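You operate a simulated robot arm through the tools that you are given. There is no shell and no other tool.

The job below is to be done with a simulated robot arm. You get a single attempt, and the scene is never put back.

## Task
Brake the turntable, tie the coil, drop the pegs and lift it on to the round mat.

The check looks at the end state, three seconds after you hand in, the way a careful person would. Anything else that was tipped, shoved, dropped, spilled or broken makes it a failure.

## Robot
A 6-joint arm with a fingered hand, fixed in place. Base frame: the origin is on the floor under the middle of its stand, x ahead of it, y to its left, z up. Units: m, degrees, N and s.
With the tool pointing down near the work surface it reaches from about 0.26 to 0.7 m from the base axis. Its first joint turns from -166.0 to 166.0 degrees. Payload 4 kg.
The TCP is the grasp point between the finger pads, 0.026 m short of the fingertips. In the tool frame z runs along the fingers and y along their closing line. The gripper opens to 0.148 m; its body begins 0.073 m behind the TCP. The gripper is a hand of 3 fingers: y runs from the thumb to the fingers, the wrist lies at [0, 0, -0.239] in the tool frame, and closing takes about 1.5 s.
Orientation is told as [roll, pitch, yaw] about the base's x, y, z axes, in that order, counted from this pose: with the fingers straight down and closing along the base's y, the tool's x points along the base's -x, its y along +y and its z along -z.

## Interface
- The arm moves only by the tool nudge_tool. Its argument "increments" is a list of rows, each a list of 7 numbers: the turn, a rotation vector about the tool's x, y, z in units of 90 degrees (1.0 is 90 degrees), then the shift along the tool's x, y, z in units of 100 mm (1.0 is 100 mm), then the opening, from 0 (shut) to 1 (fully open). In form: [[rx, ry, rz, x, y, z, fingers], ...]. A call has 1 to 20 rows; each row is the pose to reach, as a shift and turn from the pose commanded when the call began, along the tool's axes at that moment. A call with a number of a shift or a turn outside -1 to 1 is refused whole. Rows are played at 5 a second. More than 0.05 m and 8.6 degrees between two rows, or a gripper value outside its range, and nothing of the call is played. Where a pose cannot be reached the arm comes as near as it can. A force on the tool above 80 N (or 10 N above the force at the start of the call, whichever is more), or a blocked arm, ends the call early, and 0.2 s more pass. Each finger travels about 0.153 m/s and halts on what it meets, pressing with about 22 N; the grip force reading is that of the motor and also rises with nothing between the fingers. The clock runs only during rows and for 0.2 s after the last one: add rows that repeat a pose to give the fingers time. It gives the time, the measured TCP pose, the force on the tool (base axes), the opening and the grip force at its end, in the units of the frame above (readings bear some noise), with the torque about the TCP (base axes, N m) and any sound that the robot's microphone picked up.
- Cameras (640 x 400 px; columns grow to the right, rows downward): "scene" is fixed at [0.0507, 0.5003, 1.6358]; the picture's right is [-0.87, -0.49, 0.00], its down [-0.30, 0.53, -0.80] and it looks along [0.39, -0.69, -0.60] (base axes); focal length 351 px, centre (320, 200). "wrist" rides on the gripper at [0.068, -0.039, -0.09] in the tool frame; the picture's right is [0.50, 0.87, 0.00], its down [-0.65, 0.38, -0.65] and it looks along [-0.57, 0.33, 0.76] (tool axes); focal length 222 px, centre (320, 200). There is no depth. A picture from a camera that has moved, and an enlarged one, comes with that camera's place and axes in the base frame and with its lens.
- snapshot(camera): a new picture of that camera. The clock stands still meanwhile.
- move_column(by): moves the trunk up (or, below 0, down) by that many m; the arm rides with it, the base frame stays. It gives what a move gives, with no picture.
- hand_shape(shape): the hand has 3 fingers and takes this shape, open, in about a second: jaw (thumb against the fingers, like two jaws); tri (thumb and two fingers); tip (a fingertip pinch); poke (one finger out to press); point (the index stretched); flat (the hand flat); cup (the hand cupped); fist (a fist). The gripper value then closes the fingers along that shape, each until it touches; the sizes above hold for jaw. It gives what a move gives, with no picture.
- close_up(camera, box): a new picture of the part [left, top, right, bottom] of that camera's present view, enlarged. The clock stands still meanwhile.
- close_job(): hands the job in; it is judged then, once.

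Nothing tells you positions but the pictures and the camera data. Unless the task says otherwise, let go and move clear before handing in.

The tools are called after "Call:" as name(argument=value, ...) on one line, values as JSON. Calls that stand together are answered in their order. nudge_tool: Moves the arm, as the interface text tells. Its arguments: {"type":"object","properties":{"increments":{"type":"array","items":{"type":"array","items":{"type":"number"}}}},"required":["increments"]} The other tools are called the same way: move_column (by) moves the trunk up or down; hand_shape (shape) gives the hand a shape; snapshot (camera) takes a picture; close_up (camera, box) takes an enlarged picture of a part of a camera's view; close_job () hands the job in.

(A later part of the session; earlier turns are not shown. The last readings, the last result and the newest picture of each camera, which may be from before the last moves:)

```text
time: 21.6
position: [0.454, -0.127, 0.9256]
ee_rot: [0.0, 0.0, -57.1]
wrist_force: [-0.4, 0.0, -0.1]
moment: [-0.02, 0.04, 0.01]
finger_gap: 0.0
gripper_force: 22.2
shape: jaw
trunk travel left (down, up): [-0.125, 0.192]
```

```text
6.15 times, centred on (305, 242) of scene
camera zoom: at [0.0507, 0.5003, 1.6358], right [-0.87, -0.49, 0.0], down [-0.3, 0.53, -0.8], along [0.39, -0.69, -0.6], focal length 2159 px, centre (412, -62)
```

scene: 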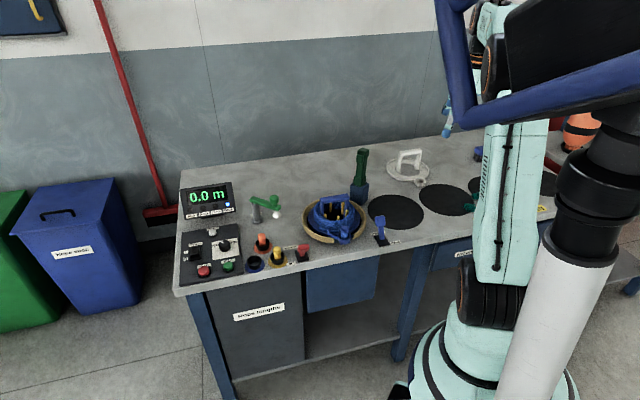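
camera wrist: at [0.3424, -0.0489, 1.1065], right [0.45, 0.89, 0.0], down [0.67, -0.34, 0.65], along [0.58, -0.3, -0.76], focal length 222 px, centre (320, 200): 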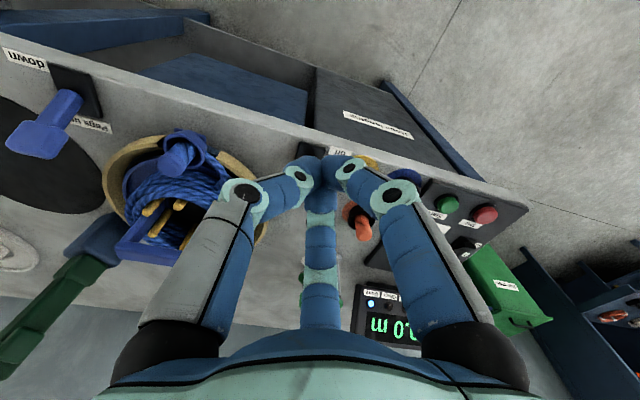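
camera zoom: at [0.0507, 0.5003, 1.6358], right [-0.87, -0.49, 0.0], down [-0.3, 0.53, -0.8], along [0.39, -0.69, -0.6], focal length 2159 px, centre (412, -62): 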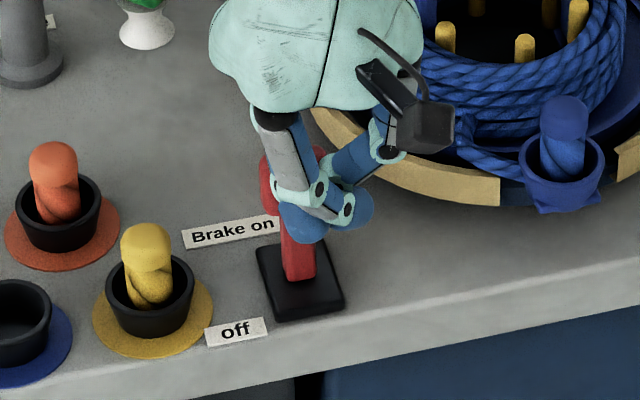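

The lever has passed vertical toward "Brake on". I'll push a little further to the end of its travel and then back off.

Call:
nudge_tool(increments=[[0, 0, 0, -0.098, 0.019, 0, 0], [0, 0, 0, -0.196, 0.038, 0, 0], [0, 0, 0, -0.245, 0.048, 0, 0]])

Call:
close_up(camera="scene", box=[170, 170, 350, 290])

```text
time: 22.4
position: [0.4719, -0.1457, 0.9261]
ee_rot: [0.1, 0.0, -57.1]
wrist_force: [-0.1, 0.3, 0.0]
moment: [0.0, 0.02, -0.01]
finger_gap: 0.0
gripper_force: 22.3
shape: jaw
trunk travel left (down, up): [-0.125, 0.192]
```

```text
3.33 times, centred on (260, 230) of scene
camera zoom: at [0.0507, 0.5003, 1.6358], right [-0.87, -0.49, 0.0], down [-0.3, 0.53, -0.8], along [0.39, -0.69, -0.6], focal length 1169 px, centre (520, 100)
```

zoom: 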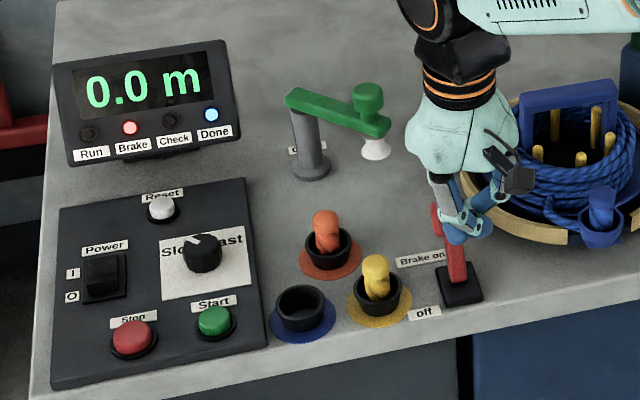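

The red Brake lamp is lit, so the brake is on. I'll back off toward the robot and rise clear.

Call:
nudge_tool(increments=[[0, 0, 0, 0.2, -0.038, 0, 0], [0, 0, 0, 0.5, -0.095, 0, 0], [0, 0, 0, 0.5, -0.095, -0.4, 0], [0, 0, 0, 0.5, -0.095, -0.8, 0], [0, 0, 0, 0.5, -0.095, -1.0, 0]])

Call:
nudge_tool(increments=[[0, 0, 0, 0, 0, -0.4, 0.5], [0, 0, 0, 0, 0, -0.8, 1], [0, 0, 0, 0, 0, -0.8, 1], [0, 0, 0, 0, 0, -0.8, 1], [0, 0, 0, 0, 0, -0.8, 1]])

Call:
snapshot(camera="wrist")

Call:
snapshot(camera="scene")

```text
time: 23.6
position: [0.4347, -0.1077, 1.0269]
ee_rot: [0.1, 0.0, -57.1]
wrist_force: [-0.2, 0.4, 0.4]
moment: [0.0, 0.01, 0.02]
finger_gap: 0.0001
gripper_force: 21.8
shape: jaw
trunk travel left (down, up): [-0.125, 0.192]
```

```text
time: 24.9
position: [0.4341, -0.1075, 1.106]
ee_rot: [-0.1, 0.0, -56.9]
wrist_force: [0.6, 0.4, 0.4]
moment: [0.01, -0.02, -0.01]
finger_gap: 0.1479
gripper_force: 0.1
shape: jaw
trunk travel left (down, up): [-0.125, 0.192]
```

```text
taken
camera wrist: at [0.367, -0.0733, 1.1963], right [0.45, 0.89, 0.0], down [0.67, -0.34, 0.65], along [0.58, -0.3, -0.76], focal length 222 px, centre (320, 200)
```

wrist: 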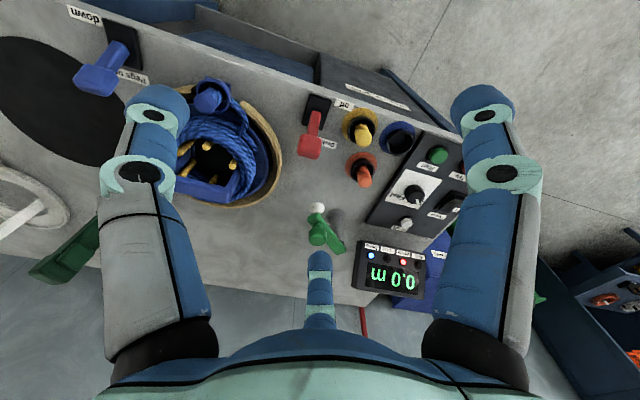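

```text
taken
```

scene: 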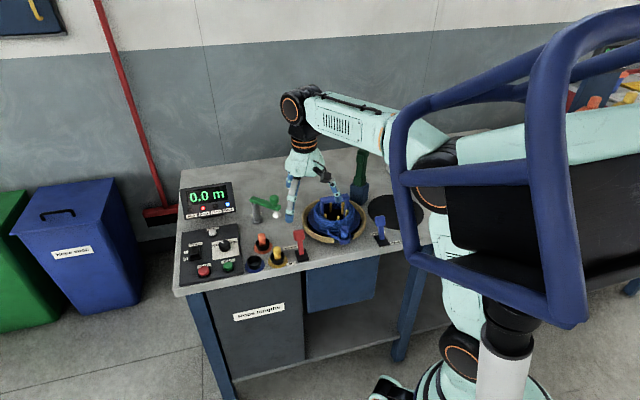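

The brake lever is fully over and the lamp is on. Now I'll go to a vantage point near the coil and look at the tie tool from its trigger side.

Call:
nudge_tool(increments=[[0, 0, 0, -0.22, -0.36, 0, 1], [0, 0, 0, -0.44, -0.72, 0, 1], [0, 0, 0, -0.55, -0.913, 0, 1]])

Call:
nudge_tool(increments=[[0, 0, 0, -0.22, -0.36, 0, 1], [0, 0, 0, -0.44, -0.72, 0, 1], [0, 0, 0, -0.55, -0.913, 0, 1]])

Call:
nudge_tool(increments=[[0, 0, 0.09, 0, 0, 0, 1], [0, 0, 0.18, 0, 0, 0, 1], [0, 0, 0.27, 0, 0, 0, 1], [0, 0, 0.36, 0, 0, 0, 1], [0, 0, 0.45, 0, 0, 0, 1], [0, 0, 0.54, 0, 0, 0, 1], [0, 0, 0.589, 0, 0, 0, 1]])

Call:
nudge_tool(increments=[[-0.037, -0.064, 0, 0, 0, 0, 1], [-0.074, -0.128, 0, 0, 0, 0, 1], [-0.111, -0.1925, 0, 0, 0, 0, 1], [-0.111, -0.1925, 0, 0, 0, 0, 1]])

Call:
snapshot(camera="wrist")

```text
time: 25.6
position: [0.3878, -0.2042, 1.1067]
ee_rot: [0.1, 0.0, -57.0]
wrist_force: [0.8, 0.1, -0.3]
moment: [0.02, -0.01, 0.02]
finger_gap: 0.1477
gripper_force: 0.1
shape: jaw
trunk travel left (down, up): [-0.125, 0.192]
```

```text
time: 26.4
position: [0.3413, -0.2999, 1.1062]
ee_rot: [0.0, 0.0, -57.0]
wrist_force: [-0.1, -0.4, 0.4]
moment: [-0.04, -0.03, -0.04]
finger_gap: 0.1478
gripper_force: 0.0
shape: jaw
trunk travel left (down, up): [-0.125, 0.192]
```

```text
time: 28.1
position: [0.3412, -0.2993, 1.1062]
ee_rot: [0.0, 0.0, -110.2]
wrist_force: [0.4, -0.9, 0.9]
moment: [-0.02, 0.0, -0.01]
finger_gap: 0.1479
gripper_force: 0.1
shape: jaw
trunk travel left (down, up): [-0.125, 0.192]
```

```text
time: 29.1
position: [0.3429, -0.2991, 1.1068]
ee_rot: [10.4, -17.3, -111.7]
wrist_force: [-0.3, -0.1, -0.3]
moment: [0.04, 0.02, -0.02]
finger_gap: 0.1478
gripper_force: 0.0
shape: jaw
trunk travel left (down, up): [-0.125, 0.192]
```

```text
taken
camera wrist: at [0.3256, -0.1974, 1.1644], right [0.98, 0.17, 0.0], down [0.08, -0.48, 0.87], along [0.15, -0.86, -0.49], focal length 222 px, centre (320, 200)
```

wrist: 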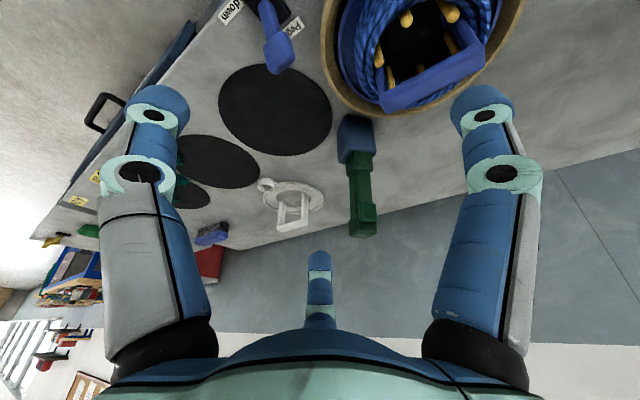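

Call:
close_up(camera="wrist", box=[320, 100, 400, 250])

Call:
close_up(camera="wrist", box=[310, 0, 540, 130])

```text
2.67 times, centred on (360, 175) of wrist
camera zoom: at [0.3256, -0.1974, 1.1644], right [0.98, 0.17, 0.0], down [0.08, -0.48, 0.87], along [0.15, -0.86, -0.49], focal length 592 px, centre (213, 267)
```

zoom: 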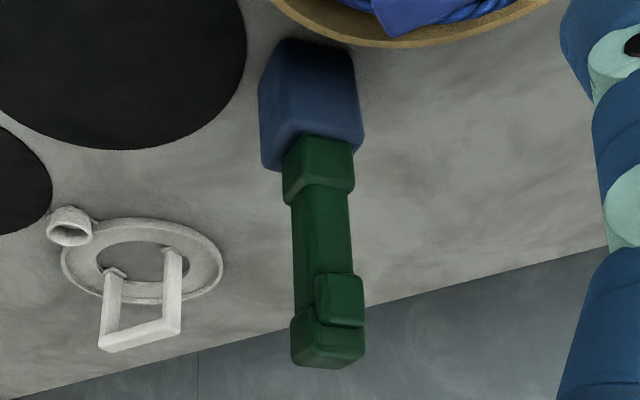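

```text
2.78 times, centred on (425, 65) of wrist
camera zoom: at [0.3256, -0.1974, 1.1644], right [0.98, 0.17, 0.0], down [0.08, -0.48, 0.87], along [0.15, -0.86, -0.49], focal length 618 px, centre (28, 576)
```

zoom: 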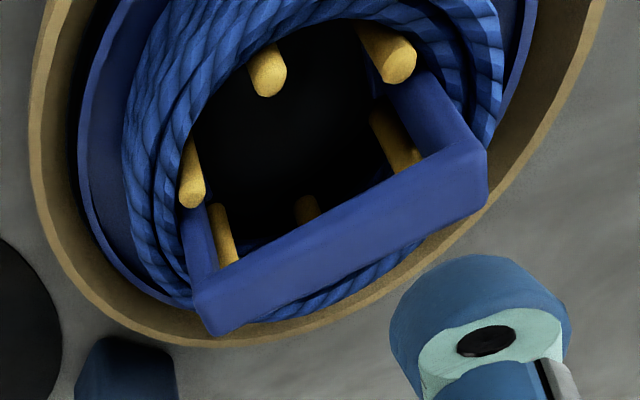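

I place the tie tool's axis at about (0.437, -0.486) with its top at z≈1.05. The trigger is on its +v side just under the cap. I'll level the hand, turn a finger to the trigger side, and hover over it to check alignment.

Call:
nudge_tool(increments=[[0.037, 0.064, 0, 0, 0, -0.1, 1], [0.074, 0.128, 0, 0, 0, -0.2, 1], [0.111, 0.1925, 0, 0, 0, -0.3, 1], [0.111, 0.1925, 0, 0, 0, -0.3, 1]])

Call:
nudge_tool(increments=[[0, 0, -0.044, 0, 0, 0, 1], [0, 0, -0.044, 0, 0, 0, 1]])

```text
time: 30.1
position: [0.3411, -0.2893, 1.1333]
ee_rot: [0.0, 0.1, -110.1]
wrist_force: [0.4, 1.2, 0.5]
moment: [0.0, -0.01, -0.02]
finger_gap: 0.1478
gripper_force: 0.1
shape: jaw
trunk travel left (down, up): [-0.125, 0.192]
```

```text
time: 30.6
position: [0.3413, -0.2896, 1.1344]
ee_rot: [0.0, 0.0, -106.1]
wrist_force: [-0.3, 0.1, -0.8]
moment: [-0.01, 0.01, 0.0]
finger_gap: 0.1479
gripper_force: 0.1
shape: jaw
trunk travel left (down, up): [-0.125, 0.192]
```

Call:
nudge_tool(increments=[[0, 0, 0, -0.3, 0.27, 0, 1], [0, 0, 0, -0.6, 0.54, 0, 1], [0, 0, 0, -0.812, 0.73, 0, 1]])

Call:
nudge_tool(increments=[[0, 0, 0, -0.3, 0.27, 0, 1], [0, 0, 0, -0.6, 0.54, 0, 1], [0, 0, 0, -0.812, 0.73, 0, 1], [0, 0, 0, -0.812, 0.73, 0, 1]])

Call:
snapshot(camera="wrist")

Call:
close_up(camera="scene", box=[310, 110, 430, 210])

```text
time: 31.4
position: [0.3889, -0.3878, 1.1342]
ee_rot: [0.0, 0.0, -106.1]
wrist_force: [-0.1, 0.6, 0.3]
moment: [-0.01, -0.03, -0.02]
finger_gap: 0.1474
gripper_force: 0.0
shape: jaw
trunk travel left (down, up): [-0.125, 0.192]
```

```text
time: 32.5
position: [0.3966, -0.4419, 1.1114]
ee_rot: [0.1, 0.0, -106.1]
wrist_force: [-0.2, -0.3, 0.5]
moment: [0.02, 0.02, -0.03]
finger_gap: 0.1478
gripper_force: 0.1
shape: jaw
out of reach, approached as far as the arm can: row 1, 2, 3, 4
trunk travel left (down, up): [-0.125, 0.192]
```

```text
taken
camera wrist: at [0.3801, -0.3672, 1.2021], right [0.97, 0.24, 0.0], down [0.18, -0.73, 0.65], along [0.16, -0.63, -0.76], focal length 222 px, centre (320, 200)
```

wrist: 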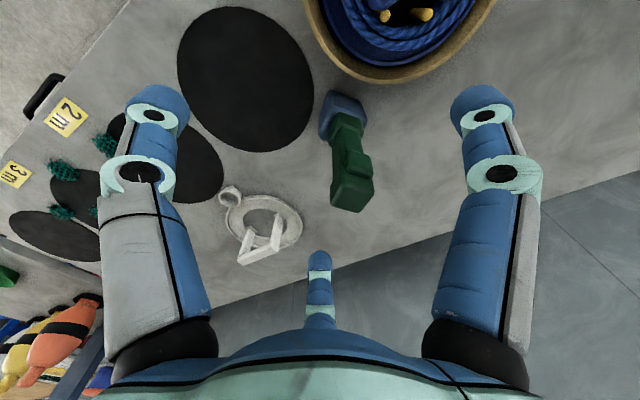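

```text
4.00 times, centred on (370, 160) of scene
camera zoom: at [0.0507, 0.5003, 1.6358], right [-0.87, -0.49, 0.0], down [-0.3, 0.53, -0.8], along [0.39, -0.69, -0.6], focal length 1403 px, centre (120, 360)
```

zoom: 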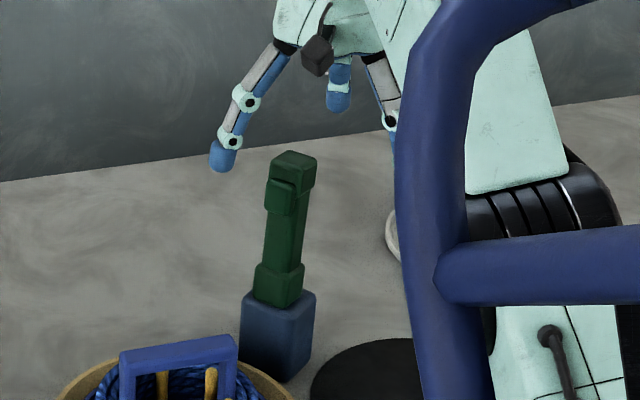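

The tool axis is confirmed at (0.437, -0.485), but the low trunk limits reach. I'll raise the trunk and come down with the arm instead.

Call:
move_column(by=0.1)

Call:
nudge_tool(increments=[[0, 0, 0, 0, 0, 0.1, 1], [0, 0, 0, 0, 0, 0.1, 1]])

```text
time: 33.8
position: [0.3974, -0.4408, 1.2136]
ee_rot: [0.0, 0.0, -106.1]
wrist_force: [-0.1, 0.0, -0.2]
moment: [0.0, -0.03, -0.04]
finger_gap: 0.1478
gripper_force: 0.0
shape: jaw
trunk travel left (down, up): [-0.225, 0.092]
```

```text
time: 34.4
position: [0.3976, -0.4401, 1.2027]
ee_rot: [0.0, 0.0, -106.2]
wrist_force: [1.1, 0.1, -0.2]
moment: [0.01, 0.03, -0.01]
finger_gap: 0.148
gripper_force: 0.0
shape: jaw
trunk travel left (down, up): [-0.225, 0.092]
```

Call:
nudge_tool(increments=[[0, 0, 0, 0, 0, 0.4, 1], [0, 0, 0, 0, 0, 0.7, 1], [0, 0, 0, -0.16, 0.25, 0.7, 1], [0, 0, 0, -0.329, 0.499, 0.7, 1], [0, 0, 0, -0.329, 0.499, 0.7, 1]])

Call:
snapshot(camera="wrist")

```text
time: 35.6
position: [0.4249, -0.4757, 1.1255]
ee_rot: [-0.1, -0.1, -106.1]
wrist_force: [0.4, -0.5, -0.2]
moment: [0.02, 0.04, -0.01]
finger_gap: 0.1479
gripper_force: 0.1
shape: jaw
out of reach, approached as far as the arm can: row 4, 5
trunk travel left (down, up): [-0.225, 0.092]
```

```text
taken
camera wrist: at [0.4073, -0.4007, 1.2157], right [0.97, 0.24, 0.0], down [0.18, -0.73, 0.65], along [0.16, -0.63, -0.76], focal length 222 px, centre (320, 200)
```

wrist: 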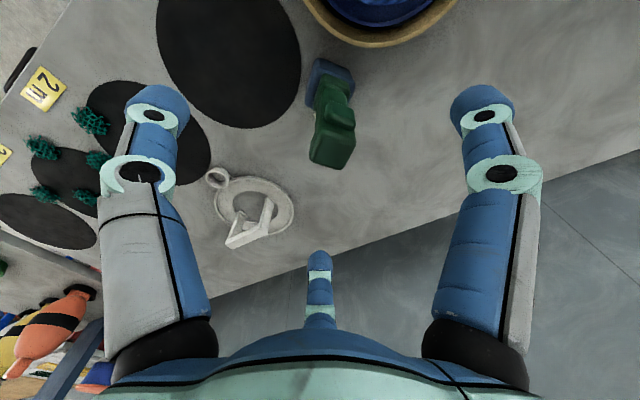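

Call:
move_column(by=0.09)

Call:
nudge_tool(increments=[[0, 0, 0, 0, 0, 0.4, 1], [0, 0, 0, 0, 0, 0.8, 1], [0, 0, 0, 0, 0, 0.8, 1]])

```text
time: 36.8
position: [0.4244, -0.4756, 1.2153]
ee_rot: [0.2, 0.0, -106.0]
wrist_force: [0.5, 0.1, -0.4]
moment: [-0.02, -0.02, -0.01]
finger_gap: 0.1478
gripper_force: 0.0
shape: jaw
trunk travel left (down, up): [-0.315, 0.002]
```

```text
time: 37.6
position: [0.4251, -0.4761, 1.1365]
ee_rot: [0.1, -0.1, -106.1]
wrist_force: [-1.0, -0.2, 0.3]
moment: [0.01, 0.02, 0.01]
finger_gap: 0.1479
gripper_force: 0.0
shape: jaw
trunk travel left (down, up): [-0.315, 0.002]
```

Call:
nudge_tool(increments=[[0, 0, 0, -0.059, 0.136, 0, 1], [0, 0, 0, -0.059, 0.136, 0, 1]])

Call:
close_up(camera="wrist", box=[260, 40, 400, 200])

Call:
close_up(camera="scene", box=[310, 110, 430, 210])

```text
time: 38.2
position: [0.4359, -0.484, 1.1368]
ee_rot: [0.1, 0.0, -106.2]
wrist_force: [0.3, -0.8, 0.3]
moment: [0.0, -0.04, 0.02]
finger_gap: 0.1478
gripper_force: 0.1
shape: jaw
trunk travel left (down, up): [-0.315, 0.002]
```

```text
2.50 times, centred on (330, 120) of wrist
camera zoom: at [0.4181, -0.4098, 1.226], right [0.97, 0.24, 0.0], down [0.18, -0.73, 0.65], along [0.16, -0.64, -0.76], focal length 555 px, centre (295, 400)
```

zoom: 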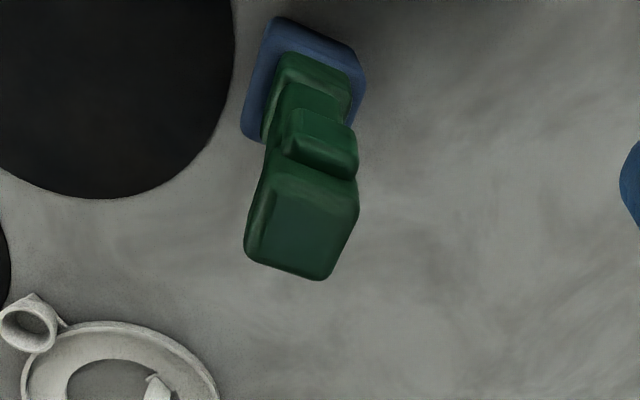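

```text
4.00 times, centred on (370, 160) of scene
camera zoom: at [0.0507, 0.5003, 1.6358], right [-0.87, -0.49, 0.0], down [-0.3, 0.53, -0.8], along [0.39, -0.69, -0.6], focal length 1403 px, centre (120, 360)
```

zoom: 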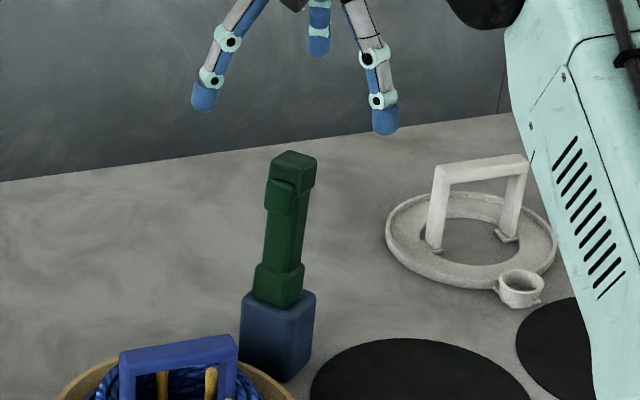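

Looking down on it, the tool is turned so its trigger faces roughly base azimuth +83°. I'll yaw so that one finger lines up with the trigger face and check alignment again.

Call:
nudge_tool(increments=[[0, 0, -0.09, 0, 0, 0, 1], [0, 0, -0.18, 0, 0, 0, 1], [0, 0, -0.27, 0, 0, 0, 1], [0, 0, -0.36, 0, 0, 0, 1], [0, 0, -0.433, 0, 0, 0, 1], [0, 0, -0.433, 0, 0, 0, 1]])

Call:
close_up(camera="wrist", box=[240, 40, 400, 200])

Call:
snapshot(camera="wrist")

```text
time: 39.6
position: [0.4365, -0.4842, 1.137]
ee_rot: [-0.1, 0.0, -67.0]
wrist_force: [0.4, 0.0, 0.3]
moment: [-0.01, 0.03, 0.03]
finger_gap: 0.148
gripper_force: 0.0
shape: jaw
trunk travel left (down, up): [-0.315, 0.002]
```

```text
2.50 times, centred on (320, 120) of wrist
camera zoom: at [0.3751, -0.4386, 1.2257], right [0.6, 0.8, 0.0], down [0.6, -0.46, 0.65], along [0.52, -0.39, -0.76], focal length 555 px, centre (320, 400)
```

zoom: 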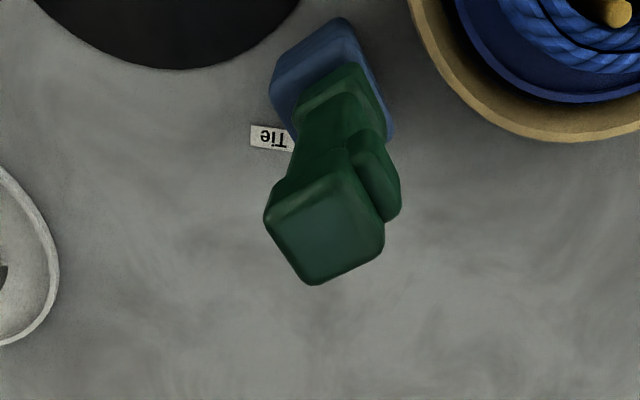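

```text
taken
camera wrist: at [0.3751, -0.4386, 1.2257], right [0.6, 0.8, 0.0], down [0.6, -0.46, 0.65], along [0.52, -0.39, -0.76], focal length 222 px, centre (320, 200)
```

wrist: 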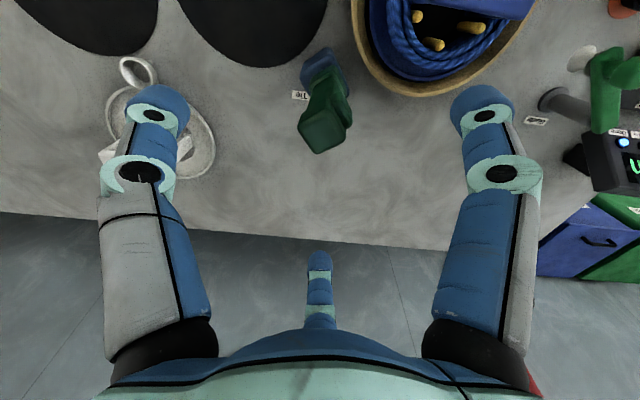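

The cap sits within about 3 mm of the hand axis. I'll correct by 3 mm and descend so the pads are at trigger height, z≈1.014, with the fingers open.

Call:
nudge_tool(increments=[[0, 0, 0, 0.028, 0.012, 0, 1], [0, 0, 0, 0.028, 0.012, 0.4, 1], [0, 0, 0, 0.028, 0.012, 0.7, 1], [0, 0, 0, 0.028, 0.012, 0.7, 1]])

Call:
snapshot(camera="wrist")

Call:
close_up(camera="scene", box=[310, 110, 430, 210])

```text
time: 40.6
position: [0.4371, -0.4804, 1.0659]
ee_rot: [0.1, -0.1, -67.2]
wrist_force: [0.5, -0.8, -0.3]
moment: [0.02, -0.02, 0.02]
finger_gap: 0.1479
gripper_force: 0.1
shape: jaw
trunk travel left (down, up): [-0.315, 0.002]
```

```text
taken
camera wrist: at [0.3748, -0.4351, 1.156], right [0.6, 0.8, 0.0], down [0.6, -0.46, 0.65], along [0.52, -0.4, -0.76], focal length 222 px, centre (320, 200)
```

wrist: 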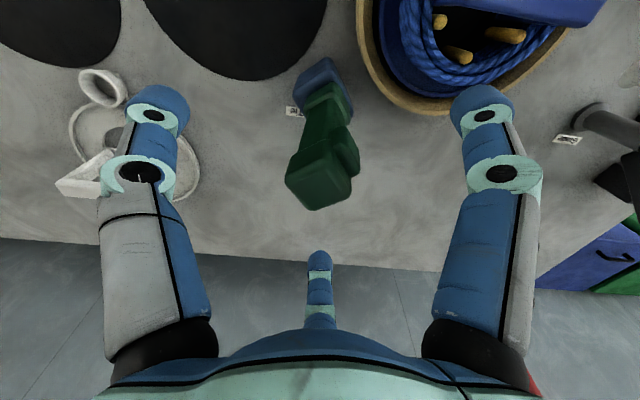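

```text
4.00 times, centred on (370, 160) of scene
camera zoom: at [0.0507, 0.5003, 1.6358], right [-0.87, -0.49, 0.0], down [-0.3, 0.53, -0.8], along [0.39, -0.69, -0.6], focal length 1403 px, centre (120, 360)
```

zoom: 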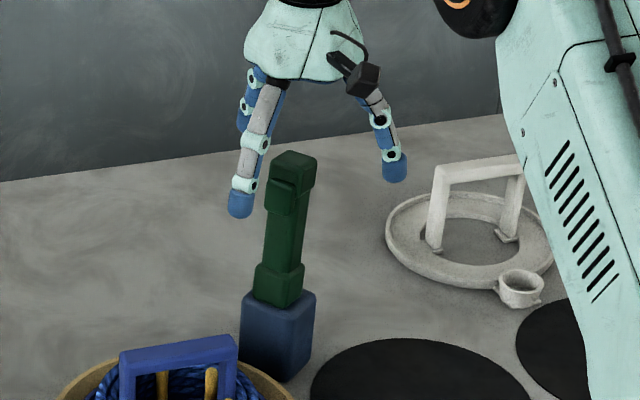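

Two independent views agree the hand is centred on the tool to within about a millimetre. I'll descend to trigger height and bring the fingers in part way.

Call:
nudge_tool(increments=[[0, 0, 0, 0, 0, 0.25, 1], [0, 0, 0, 0, 0, 0.51, 1], [0, 0, 0, 0, 0, 0.51, 0.6], [0, 0, 0, 0, 0, 0.51, 0.6], [0, 0, 0, 0, 0, 0.51, 0.6]])

Call:
snapshot(camera="wrist")

Call:
close_up(camera="scene", box=[310, 110, 430, 210])

```text
time: 41.8
position: [0.4361, -0.4821, 1.0151]
ee_rot: [0.0, 0.1, -67.2]
wrist_force: [-0.8, -0.1, -0.5]
moment: [0.0, 0.0, -0.03]
finger_gap: 0.0897
gripper_force: 0.1
shape: jaw
trunk travel left (down, up): [-0.315, 0.002]
```

```text
taken
camera wrist: at [0.3748, -0.4354, 1.1049], right [0.6, 0.8, 0.0], down [0.6, -0.46, 0.65], along [0.52, -0.39, -0.76], focal length 222 px, centre (320, 200)
```

wrist: 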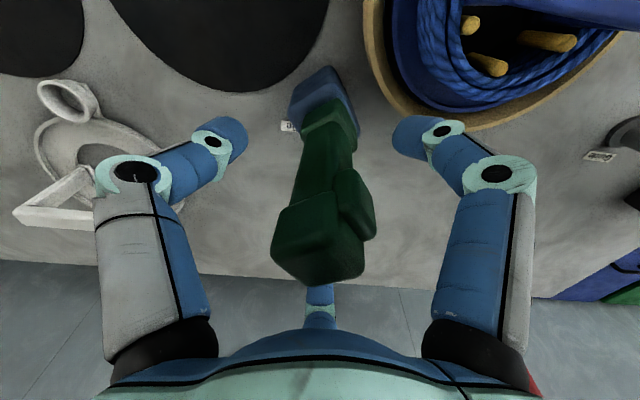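

```text
4.00 times, centred on (370, 160) of scene
camera zoom: at [0.0507, 0.5003, 1.6358], right [-0.87, -0.49, 0.0], down [-0.3, 0.53, -0.8], along [0.39, -0.69, -0.6], focal length 1403 px, centre (120, 360)
```

zoom: 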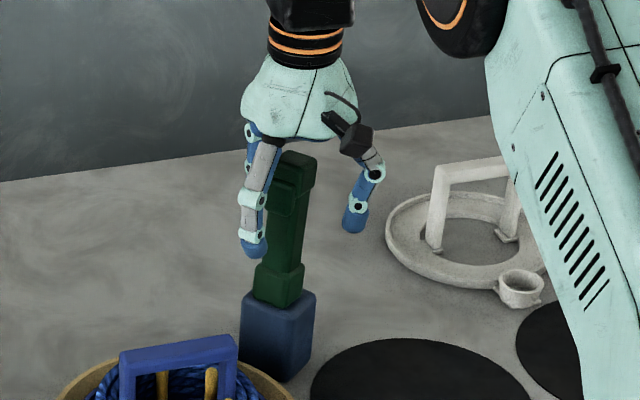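

Call:
close_up(camera="wrist", box=[240, 60, 440, 300])

Call:
close_up(camera="scene", box=[360, 140, 410, 190])

```text
1.67 times, centred on (340, 180) of wrist
camera zoom: at [0.3748, -0.4354, 1.1049], right [0.6, 0.8, 0.0], down [0.6, -0.46, 0.65], along [0.52, -0.39, -0.76], focal length 370 px, centre (287, 233)
```

zoom: 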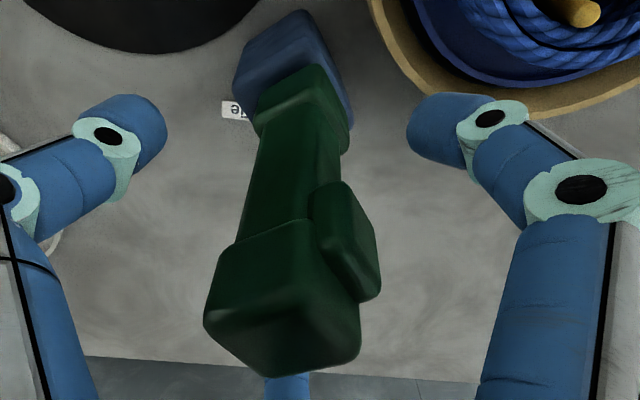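

```text
8.00 times, centred on (385, 165) of scene
camera zoom: at [0.0507, 0.5003, 1.6358], right [-0.87, -0.49, 0.0], down [-0.3, 0.53, -0.8], along [0.39, -0.69, -0.6], focal length 2806 px, centre (-200, 480)
```

zoom: 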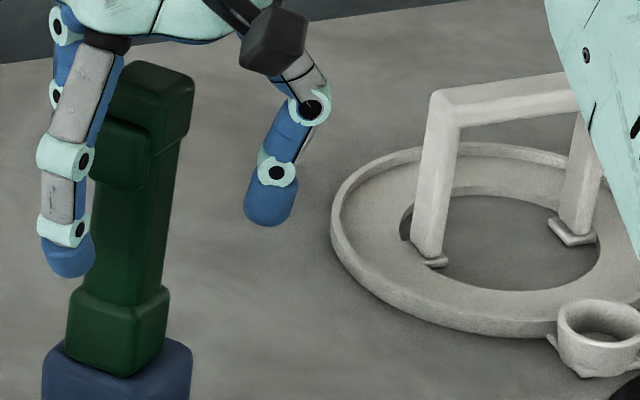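

The trigger spans roughly z 1.012–1.045, so I'll raise 7 mm and close the fingers onto the tool. I'll watch for a reading or a sound.

Call:
nudge_tool(increments=[[0, 0, 0, 0, 0, -0.07, 0.6], [0, 0, 0, 0, 0, -0.07, 0.5], [0, 0, 0, 0, 0, -0.07, 0.4], [0, 0, 0, 0, 0, -0.07, 0.35], [0, 0, 0, 0, 0, -0.07, 0.35]])

Call:
close_up(camera="wrist", box=[240, 60, 440, 300])

```text
time: 43.0
position: [0.4356, -0.4812, 1.0225]
ee_rot: [-0.1, -0.1, -67.1]
wrist_force: [0.6, -0.1, -0.3]
moment: [0.02, 0.0, 0.0]
finger_gap: 0.0519
gripper_force: 0.0
shape: jaw
trunk travel left (down, up): [-0.315, 0.002]
```

```text
1.67 times, centred on (340, 180) of wrist
camera zoom: at [0.3752, -0.4354, 1.1121], right [0.6, 0.8, 0.0], down [0.6, -0.46, 0.65], along [0.52, -0.39, -0.76], focal length 370 px, centre (287, 233)
```

zoom: 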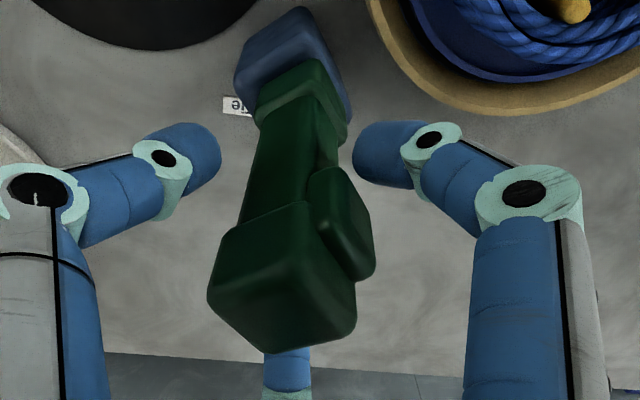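

Call:
nudge_tool(increments=[[0, 0, 0, 0, 0, -0.13, 0.35], [0, 0, 0, 0, 0, -0.13, 0.35]])

Call:
close_up(camera="wrist", box=[240, 60, 440, 300])

Call:
close_up(camera="scene", box=[350, 140, 400, 190])

```text
time: 43.6
position: [0.4362, -0.4814, 1.0354]
ee_rot: [0.0, -0.1, -67.1]
wrist_force: [0.2, 0.1, -0.4]
moment: [-0.01, -0.01, 0.01]
finger_gap: 0.0523
gripper_force: 0.0
shape: jaw
trunk travel left (down, up): [-0.315, 0.002]
```

```text
1.67 times, centred on (340, 180) of wrist
camera zoom: at [0.3751, -0.4357, 1.1253], right [0.6, 0.8, 0.0], down [0.6, -0.46, 0.65], along [0.52, -0.4, -0.76], focal length 370 px, centre (287, 233)
```

zoom: 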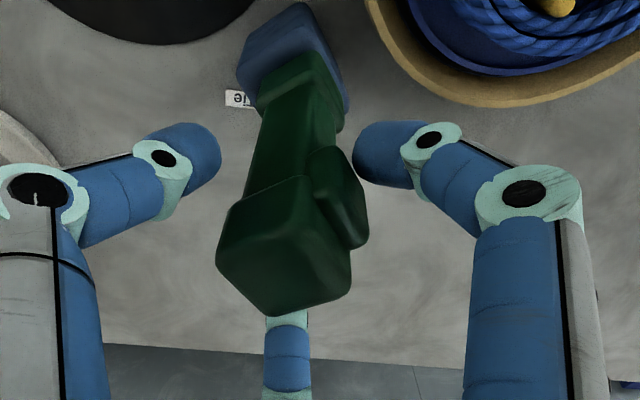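

```text
8.00 times, centred on (375, 165) of scene
camera zoom: at [0.0507, 0.5003, 1.6358], right [-0.87, -0.49, 0.0], down [-0.3, 0.53, -0.8], along [0.39, -0.69, -0.6], focal length 2806 px, centre (-120, 480)
```

zoom: 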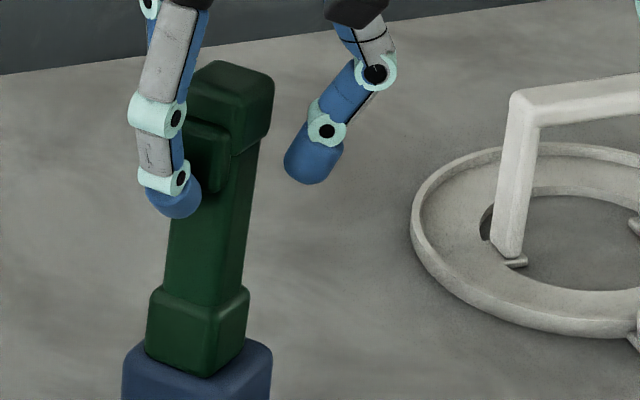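

Call:
nudge_tool(increments=[[0, 0, 0, 0, 0, -0.05, 0.35], [0, 0, 0, 0, 0, -0.05, 0.3], [0, 0, 0, 0, 0, -0.05, 0.25], [0, 0, 0, 0, 0, -0.05, 0.25]])

Call:
close_up(camera="wrist", box=[240, 60, 440, 300])

```text
time: 44.6
position: [0.4356, -0.4811, 1.0407]
ee_rot: [0.0, 0.0, -67.1]
wrist_force: [0.5, 3.3, 0.9]
moment: [0.06, -0.02, -0.01]
finger_gap: 0.0384
gripper_force: 0.1
shape: jaw
trunk travel left (down, up): [-0.315, 0.002]
```

```text
1.67 times, centred on (340, 180) of wrist
camera zoom: at [0.375, -0.4351, 1.1302], right [0.6, 0.8, 0.0], down [0.6, -0.46, 0.65], along [0.52, -0.39, -0.76], focal length 370 px, centre (287, 233)
```

zoom: 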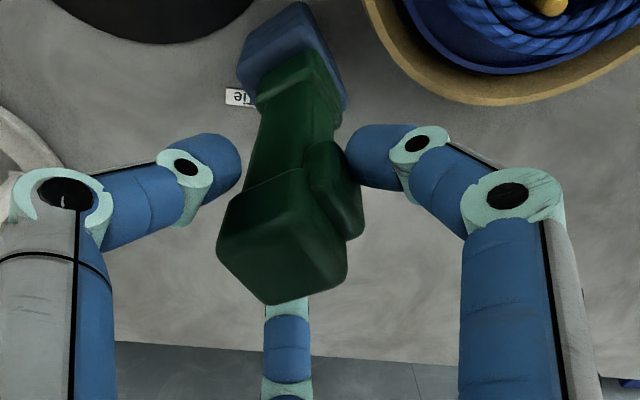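

F1 is touching the trigger, with a small 3 N reaction. I'll close fully to grip.

Call:
nudge_tool(increments=[[0, 0, 0, 0, 0, 0, 0.2], [0, 0, 0, 0, 0, 0, 0.15], [0, 0, 0, 0, 0, 0, 0.1], [0, 0, 0, 0, 0, 0, 0.05], [0, 0, 0, 0, 0, 0, 0], [0, 0, 0, 0, 0, 0, 0]])

Call:
close_up(camera="wrist", box=[240, 60, 440, 300])

Call:
close_up(camera="scene", box=[340, 140, 400, 200])

```text
time: 46.0
position: [0.4359, -0.4813, 1.0401]
ee_rot: [0.0, 0.0, -67.1]
wrist_force: [-0.5, 2.4, -4.2]
moment: [0.11, 0.03, 0.02]
finger_gap: 0.0301
gripper_force: 20.8
shape: jaw
trunk travel left (down, up): [-0.315, 0.002]
```

```text
1.67 times, centred on (340, 180) of wrist
camera zoom: at [0.3751, -0.4354, 1.1298], right [0.6, 0.8, 0.0], down [0.6, -0.46, 0.65], along [0.52, -0.39, -0.76], focal length 370 px, centre (287, 233)
```

zoom: 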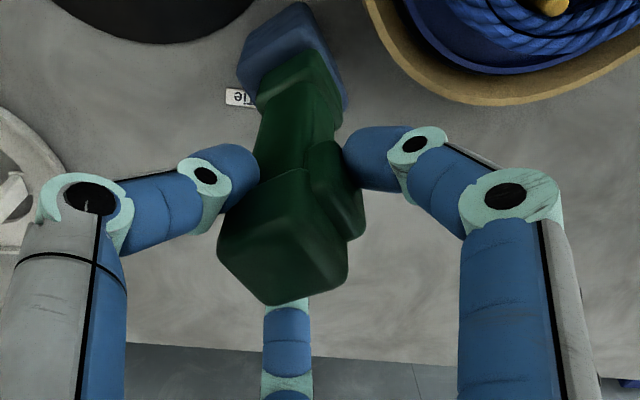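

```text
6.67 times, centred on (370, 170) of scene
camera zoom: at [0.0507, 0.5003, 1.6358], right [-0.87, -0.49, 0.0], down [-0.3, 0.53, -0.8], along [0.39, -0.69, -0.6], focal length 2338 px, centre (-13, 400)
```

zoom: 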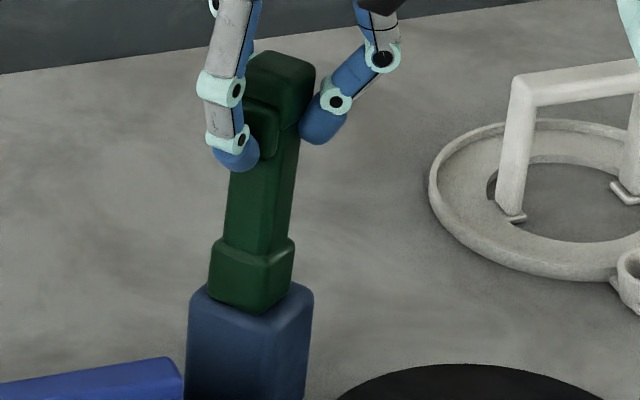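

The tool is gripped at a 0.030 m gap with 21 N, and there was no sound. I'll lift straight up in small steps and watch the load.

Call:
nudge_tool(increments=[[0, 0, 0, 0, 0, -0.1, 0], [0, 0, 0, 0, 0, -0.2, 0], [0, 0, 0, 0, 0, -0.3, 0], [0, 0, 0, 0, 0, -0.3, 0]])

Call:
close_up(camera="scene", box=[340, 130, 400, 200])

Call:
close_up(camera="wrist", box=[240, 60, 440, 300])

```text
time: 47.0
position: [0.4353, -0.4815, 1.0746]
ee_rot: [0.3, -0.5, -67.1]
wrist_force: [-2.4, -2.3, 24.5]
moment: [-0.07, 0.16, 0.01]
finger_gap: 0.0241
gripper_force: 21.7
shape: jaw
trunk travel left (down, up): [-0.315, 0.002]
```

```text
5.71 times, centred on (370, 165) of scene
camera zoom: at [0.0507, 0.5003, 1.6358], right [-0.87, -0.49, 0.0], down [-0.3, 0.53, -0.8], along [0.39, -0.69, -0.6], focal length 2004 px, centre (34, 400)
```

zoom: 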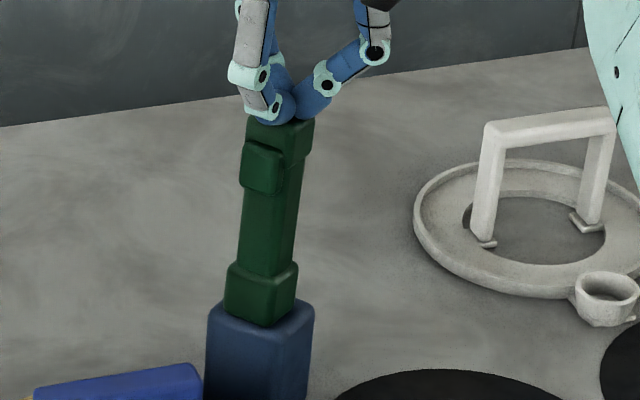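

```text
1.67 times, centred on (340, 180) of wrist
camera zoom: at [0.374, -0.4355, 1.1649], right [0.6, 0.8, 0.0], down [0.6, -0.45, 0.66], along [0.53, -0.4, -0.75], focal length 370 px, centre (287, 233)
```

zoom: 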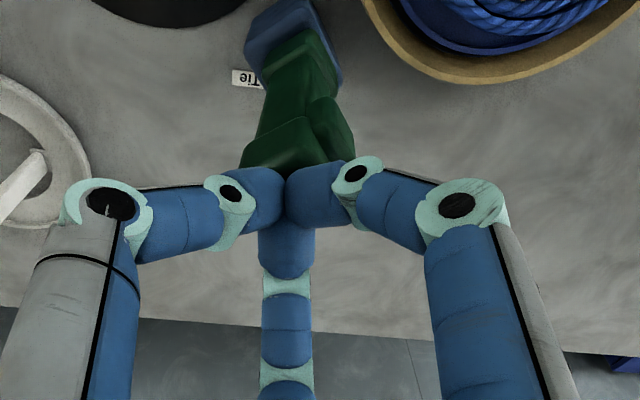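

The tool didn't come up. The fingers slid up the shaft and are now wedged on the cap. I'll open, rise a little and check that the tool is undisturbed.

Call:
nudge_tool(increments=[[0, 0, 0, 0, 0, 0, 0.3], [0, 0, 0, 0, 0, 0, 0.6], [0, 0, 0, 0, 0, 0, 1], [0, 0, 0, 0, 0, -0.2, 1], [0, 0, 0, 0, 0, -0.2, 1]])

Call:
close_up(camera="scene", box=[340, 130, 400, 200])

Call:
close_up(camera="wrist", box=[240, 40, 400, 200])

```text
time: 48.2
position: [0.4362, -0.4819, 1.09]
ee_rot: [-0.1, 0.0, -67.1]
wrist_force: [-0.2, -0.8, -0.7]
moment: [-0.01, 0.04, 0.0]
finger_gap: 0.1481
gripper_force: 0.0
shape: jaw
trunk travel left (down, up): [-0.315, 0.002]
```

```text
5.71 times, centred on (370, 165) of scene
camera zoom: at [0.0507, 0.5003, 1.6358], right [-0.87, -0.49, 0.0], down [-0.3, 0.53, -0.8], along [0.39, -0.69, -0.6], focal length 2004 px, centre (34, 400)
```

zoom: 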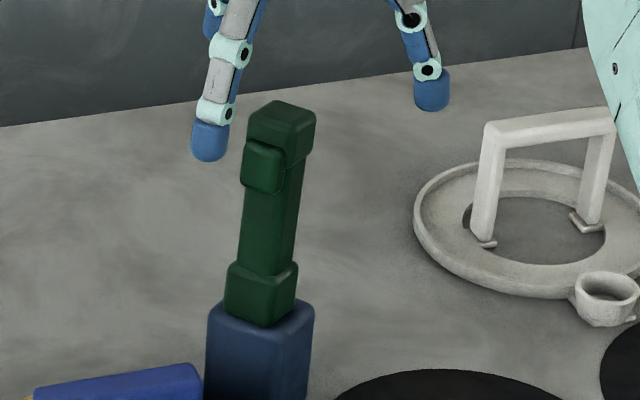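

```text
2.50 times, centred on (320, 120) of wrist
camera zoom: at [0.3747, -0.4353, 1.1794], right [0.6, 0.8, 0.0], down [0.6, -0.46, 0.65], along [0.52, -0.39, -0.76], focal length 555 px, centre (320, 400)
```

zoom: 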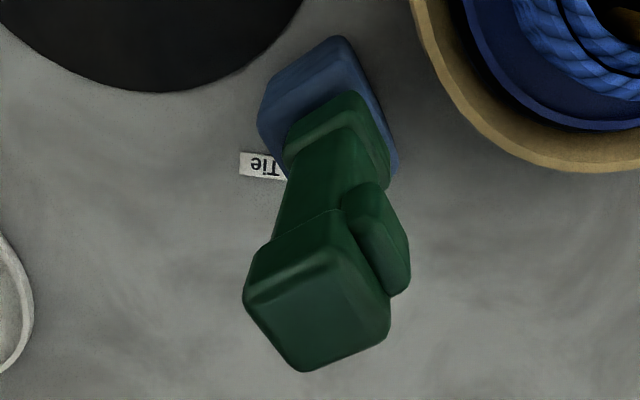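

The tool is unmoved in its holster. I'll take a lower grip on the shaft below the trigger, so the trigger and cap act as stops if the fingers slip.

Call:
nudge_tool(increments=[[0, 0, 0, 0, 0, 0, 0.6], [0, 0, 0, 0, 0, 0, 0.6], [0, 0, 0, 0, 0, 0.3, 0.6], [0, 0, 0, 0, 0, 0.6, 0.6], [0, 0, 0, 0, 0, 0.9, 0.6], [0, 0, 0, 0, 0, 1.0, 0.6], [0, 0, 0, 0, 0, 1.0, 0.6]])

Call:
close_up(camera="wrist", box=[220, 20, 460, 340])

Call:
close_up(camera="scene", box=[340, 130, 400, 200])

```text
time: 49.8
position: [0.4352, -0.4822, 0.9881]
ee_rot: [0.0, 0.0, -67.1]
wrist_force: [-1.1, 0.2, 0.6]
moment: [0.0, 0.0, 0.04]
finger_gap: 0.0898
gripper_force: 0.0
shape: jaw
trunk travel left (down, up): [-0.315, 0.002]
```

```text
1.25 times, centred on (340, 180) of wrist
camera zoom: at [0.3743, -0.4357, 1.0793], right [0.6, 0.8, 0.0], down [0.6, -0.46, 0.65], along [0.52, -0.39, -0.76], focal length 278 px, centre (295, 225)
```

zoom: 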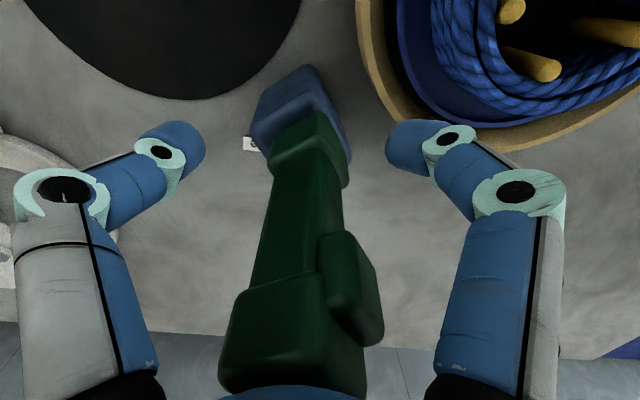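

```text
5.71 times, centred on (370, 165) of scene
camera zoom: at [0.0507, 0.5003, 1.6358], right [-0.87, -0.49, 0.0], down [-0.3, 0.53, -0.8], along [0.39, -0.69, -0.6], focal length 2004 px, centre (34, 400)
```

zoom: 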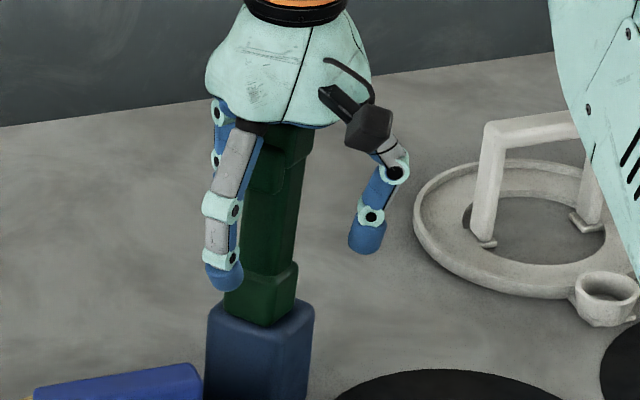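

Call:
nudge_tool(increments=[[0, 0, 0, 0, 0, -0.04, 0.5], [0, 0, 0, 0, 0, -0.04, 0.4], [0, 0, 0, 0, 0, -0.04, 0.3], [0, 0, 0, 0, 0, -0.04, 0.2], [0, 0, 0, 0, 0, -0.04, 0.1], [0, 0, 0, 0, 0, -0.04, 0], [0, 0, 0, 0, 0, -0.04, 0], [0, 0, 0, 0, 0, -0.04, 0]])

Call:
close_up(camera="wrist", box=[220, 20, 460, 340])

Call:
close_up(camera="scene", box=[340, 130, 400, 200])

```text
time: 51.6
position: [0.4355, -0.481, 0.994]
ee_rot: [-0.1, 0.0, -67.1]
wrist_force: [1.1, 3.2, -1.4]
moment: [0.18, -0.02, 0.03]
finger_gap: 0.0219
gripper_force: 22.0
shape: jaw
trunk travel left (down, up): [-0.315, 0.002]
```

```text
1.25 times, centred on (340, 180) of wrist
camera zoom: at [0.3747, -0.4351, 1.0835], right [0.6, 0.8, 0.0], down [0.6, -0.46, 0.65], along [0.52, -0.39, -0.76], focal length 278 px, centre (295, 225)
```

zoom: 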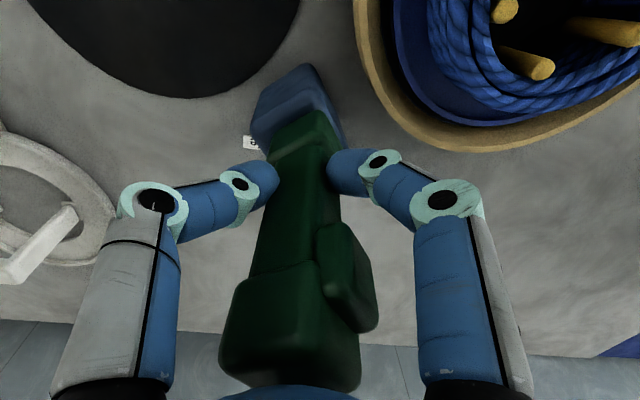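

```text
5.71 times, centred on (370, 165) of scene
camera zoom: at [0.0507, 0.5003, 1.6358], right [-0.87, -0.49, 0.0], down [-0.3, 0.53, -0.8], along [0.39, -0.69, -0.6], focal length 2004 px, centre (34, 400)
```

zoom: 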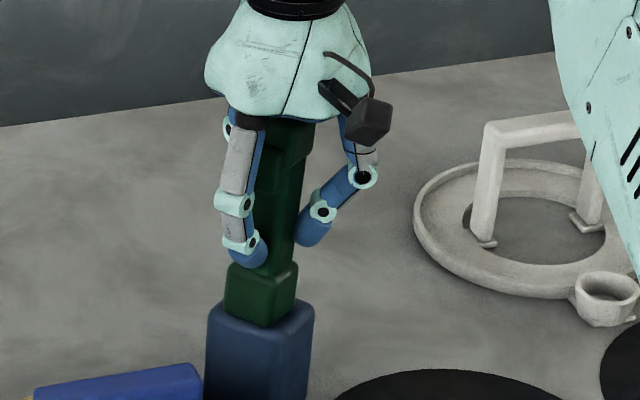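

The fingers now hold the shaft below the trigger. I'll lift in very small steps and read the force each time.

Call:
nudge_tool(increments=[[0, 0, 0, 0, 0, -0.03, 0], [0, 0, 0, 0, 0, -0.06, 0]])

Call:
nudge_tool(increments=[[0, 0, 0, 0, 0, -0.03, 0], [0, 0, 0, 0, 0, -0.06, 0]])

Call:
close_up(camera="scene", box=[340, 130, 400, 200])

```text
time: 52.2
position: [0.4369, -0.4816, 0.9943]
ee_rot: [-0.2, 0.4, -67.1]
wrist_force: [-0.3, 5.6, -30.0]
moment: [0.09, -0.04, -0.02]
finger_gap: 0.0212
gripper_force: 22.3
shape: jaw
trunk travel left (down, up): [-0.315, 0.002]
```

```text
time: 52.8
position: [0.4371, -0.483, 1.0025]
ee_rot: [-0.1, 0.2, -67.2]
wrist_force: [-2.6, 4.1, -33.6]
moment: [-0.01, 0.01, 0.02]
finger_gap: 0.0201
gripper_force: 22.4
shape: jaw
trunk travel left (down, up): [-0.315, 0.002]
```

```text
5.71 times, centred on (370, 165) of scene
camera zoom: at [0.0507, 0.5003, 1.6358], right [-0.87, -0.49, 0.0], down [-0.3, 0.53, -0.8], along [0.39, -0.69, -0.6], focal length 2004 px, centre (34, 400)
```

zoom: 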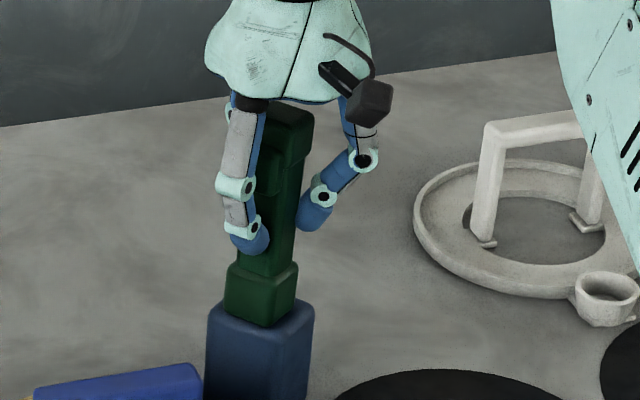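

Pulling up with over 30 N doesn't budge it, so it isn't a loose tool. It faces straight at the coil (azimuth ≈87°) and its length matches the distance, so it looks like a hinged arm that folds onto the coil. I'll release, go near the top, and test it gently toward the coil.

Call:
nudge_tool(increments=[[0, 0, 0, 0, 0, 0, 0.3], [0, 0, 0, 0, 0, 0, 0.6], [0, 0, 0, 0, 0, 0, 0.6], [0, 0, 0, 0, 0, -0.2, 0.6], [0, 0, 0, 0, 0, -0.4, 0.6], [0, 0, 0, 0, 0, -0.4, 0.42], [0, 0, 0, 0, 0, -0.4, 0.42]])

Call:
close_up(camera="wrist", box=[220, 20, 460, 340])

```text
time: 54.4
position: [0.4368, -0.4824, 1.0456]
ee_rot: [0.0, -0.1, -67.0]
wrist_force: [-0.5, -0.3, -0.2]
moment: [-0.02, 0.01, 0.01]
finger_gap: 0.0624
gripper_force: 0.0
shape: jaw
trunk travel left (down, up): [-0.315, 0.002]
```

```text
1.25 times, centred on (340, 180) of wrist
camera zoom: at [0.375, -0.4355, 1.1359], right [0.6, 0.8, 0.0], down [0.6, -0.46, 0.65], along [0.52, -0.39, -0.76], focal length 278 px, centre (295, 225)
```

zoom: 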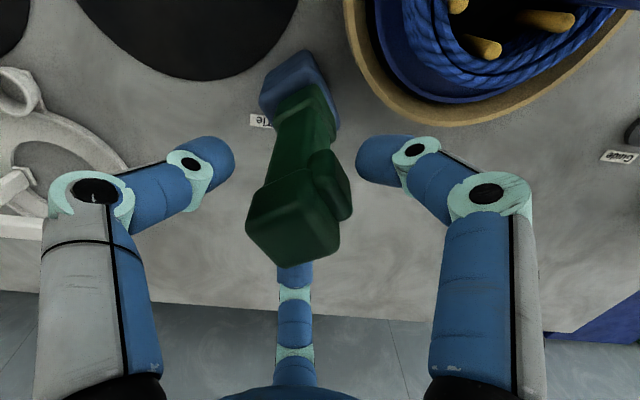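

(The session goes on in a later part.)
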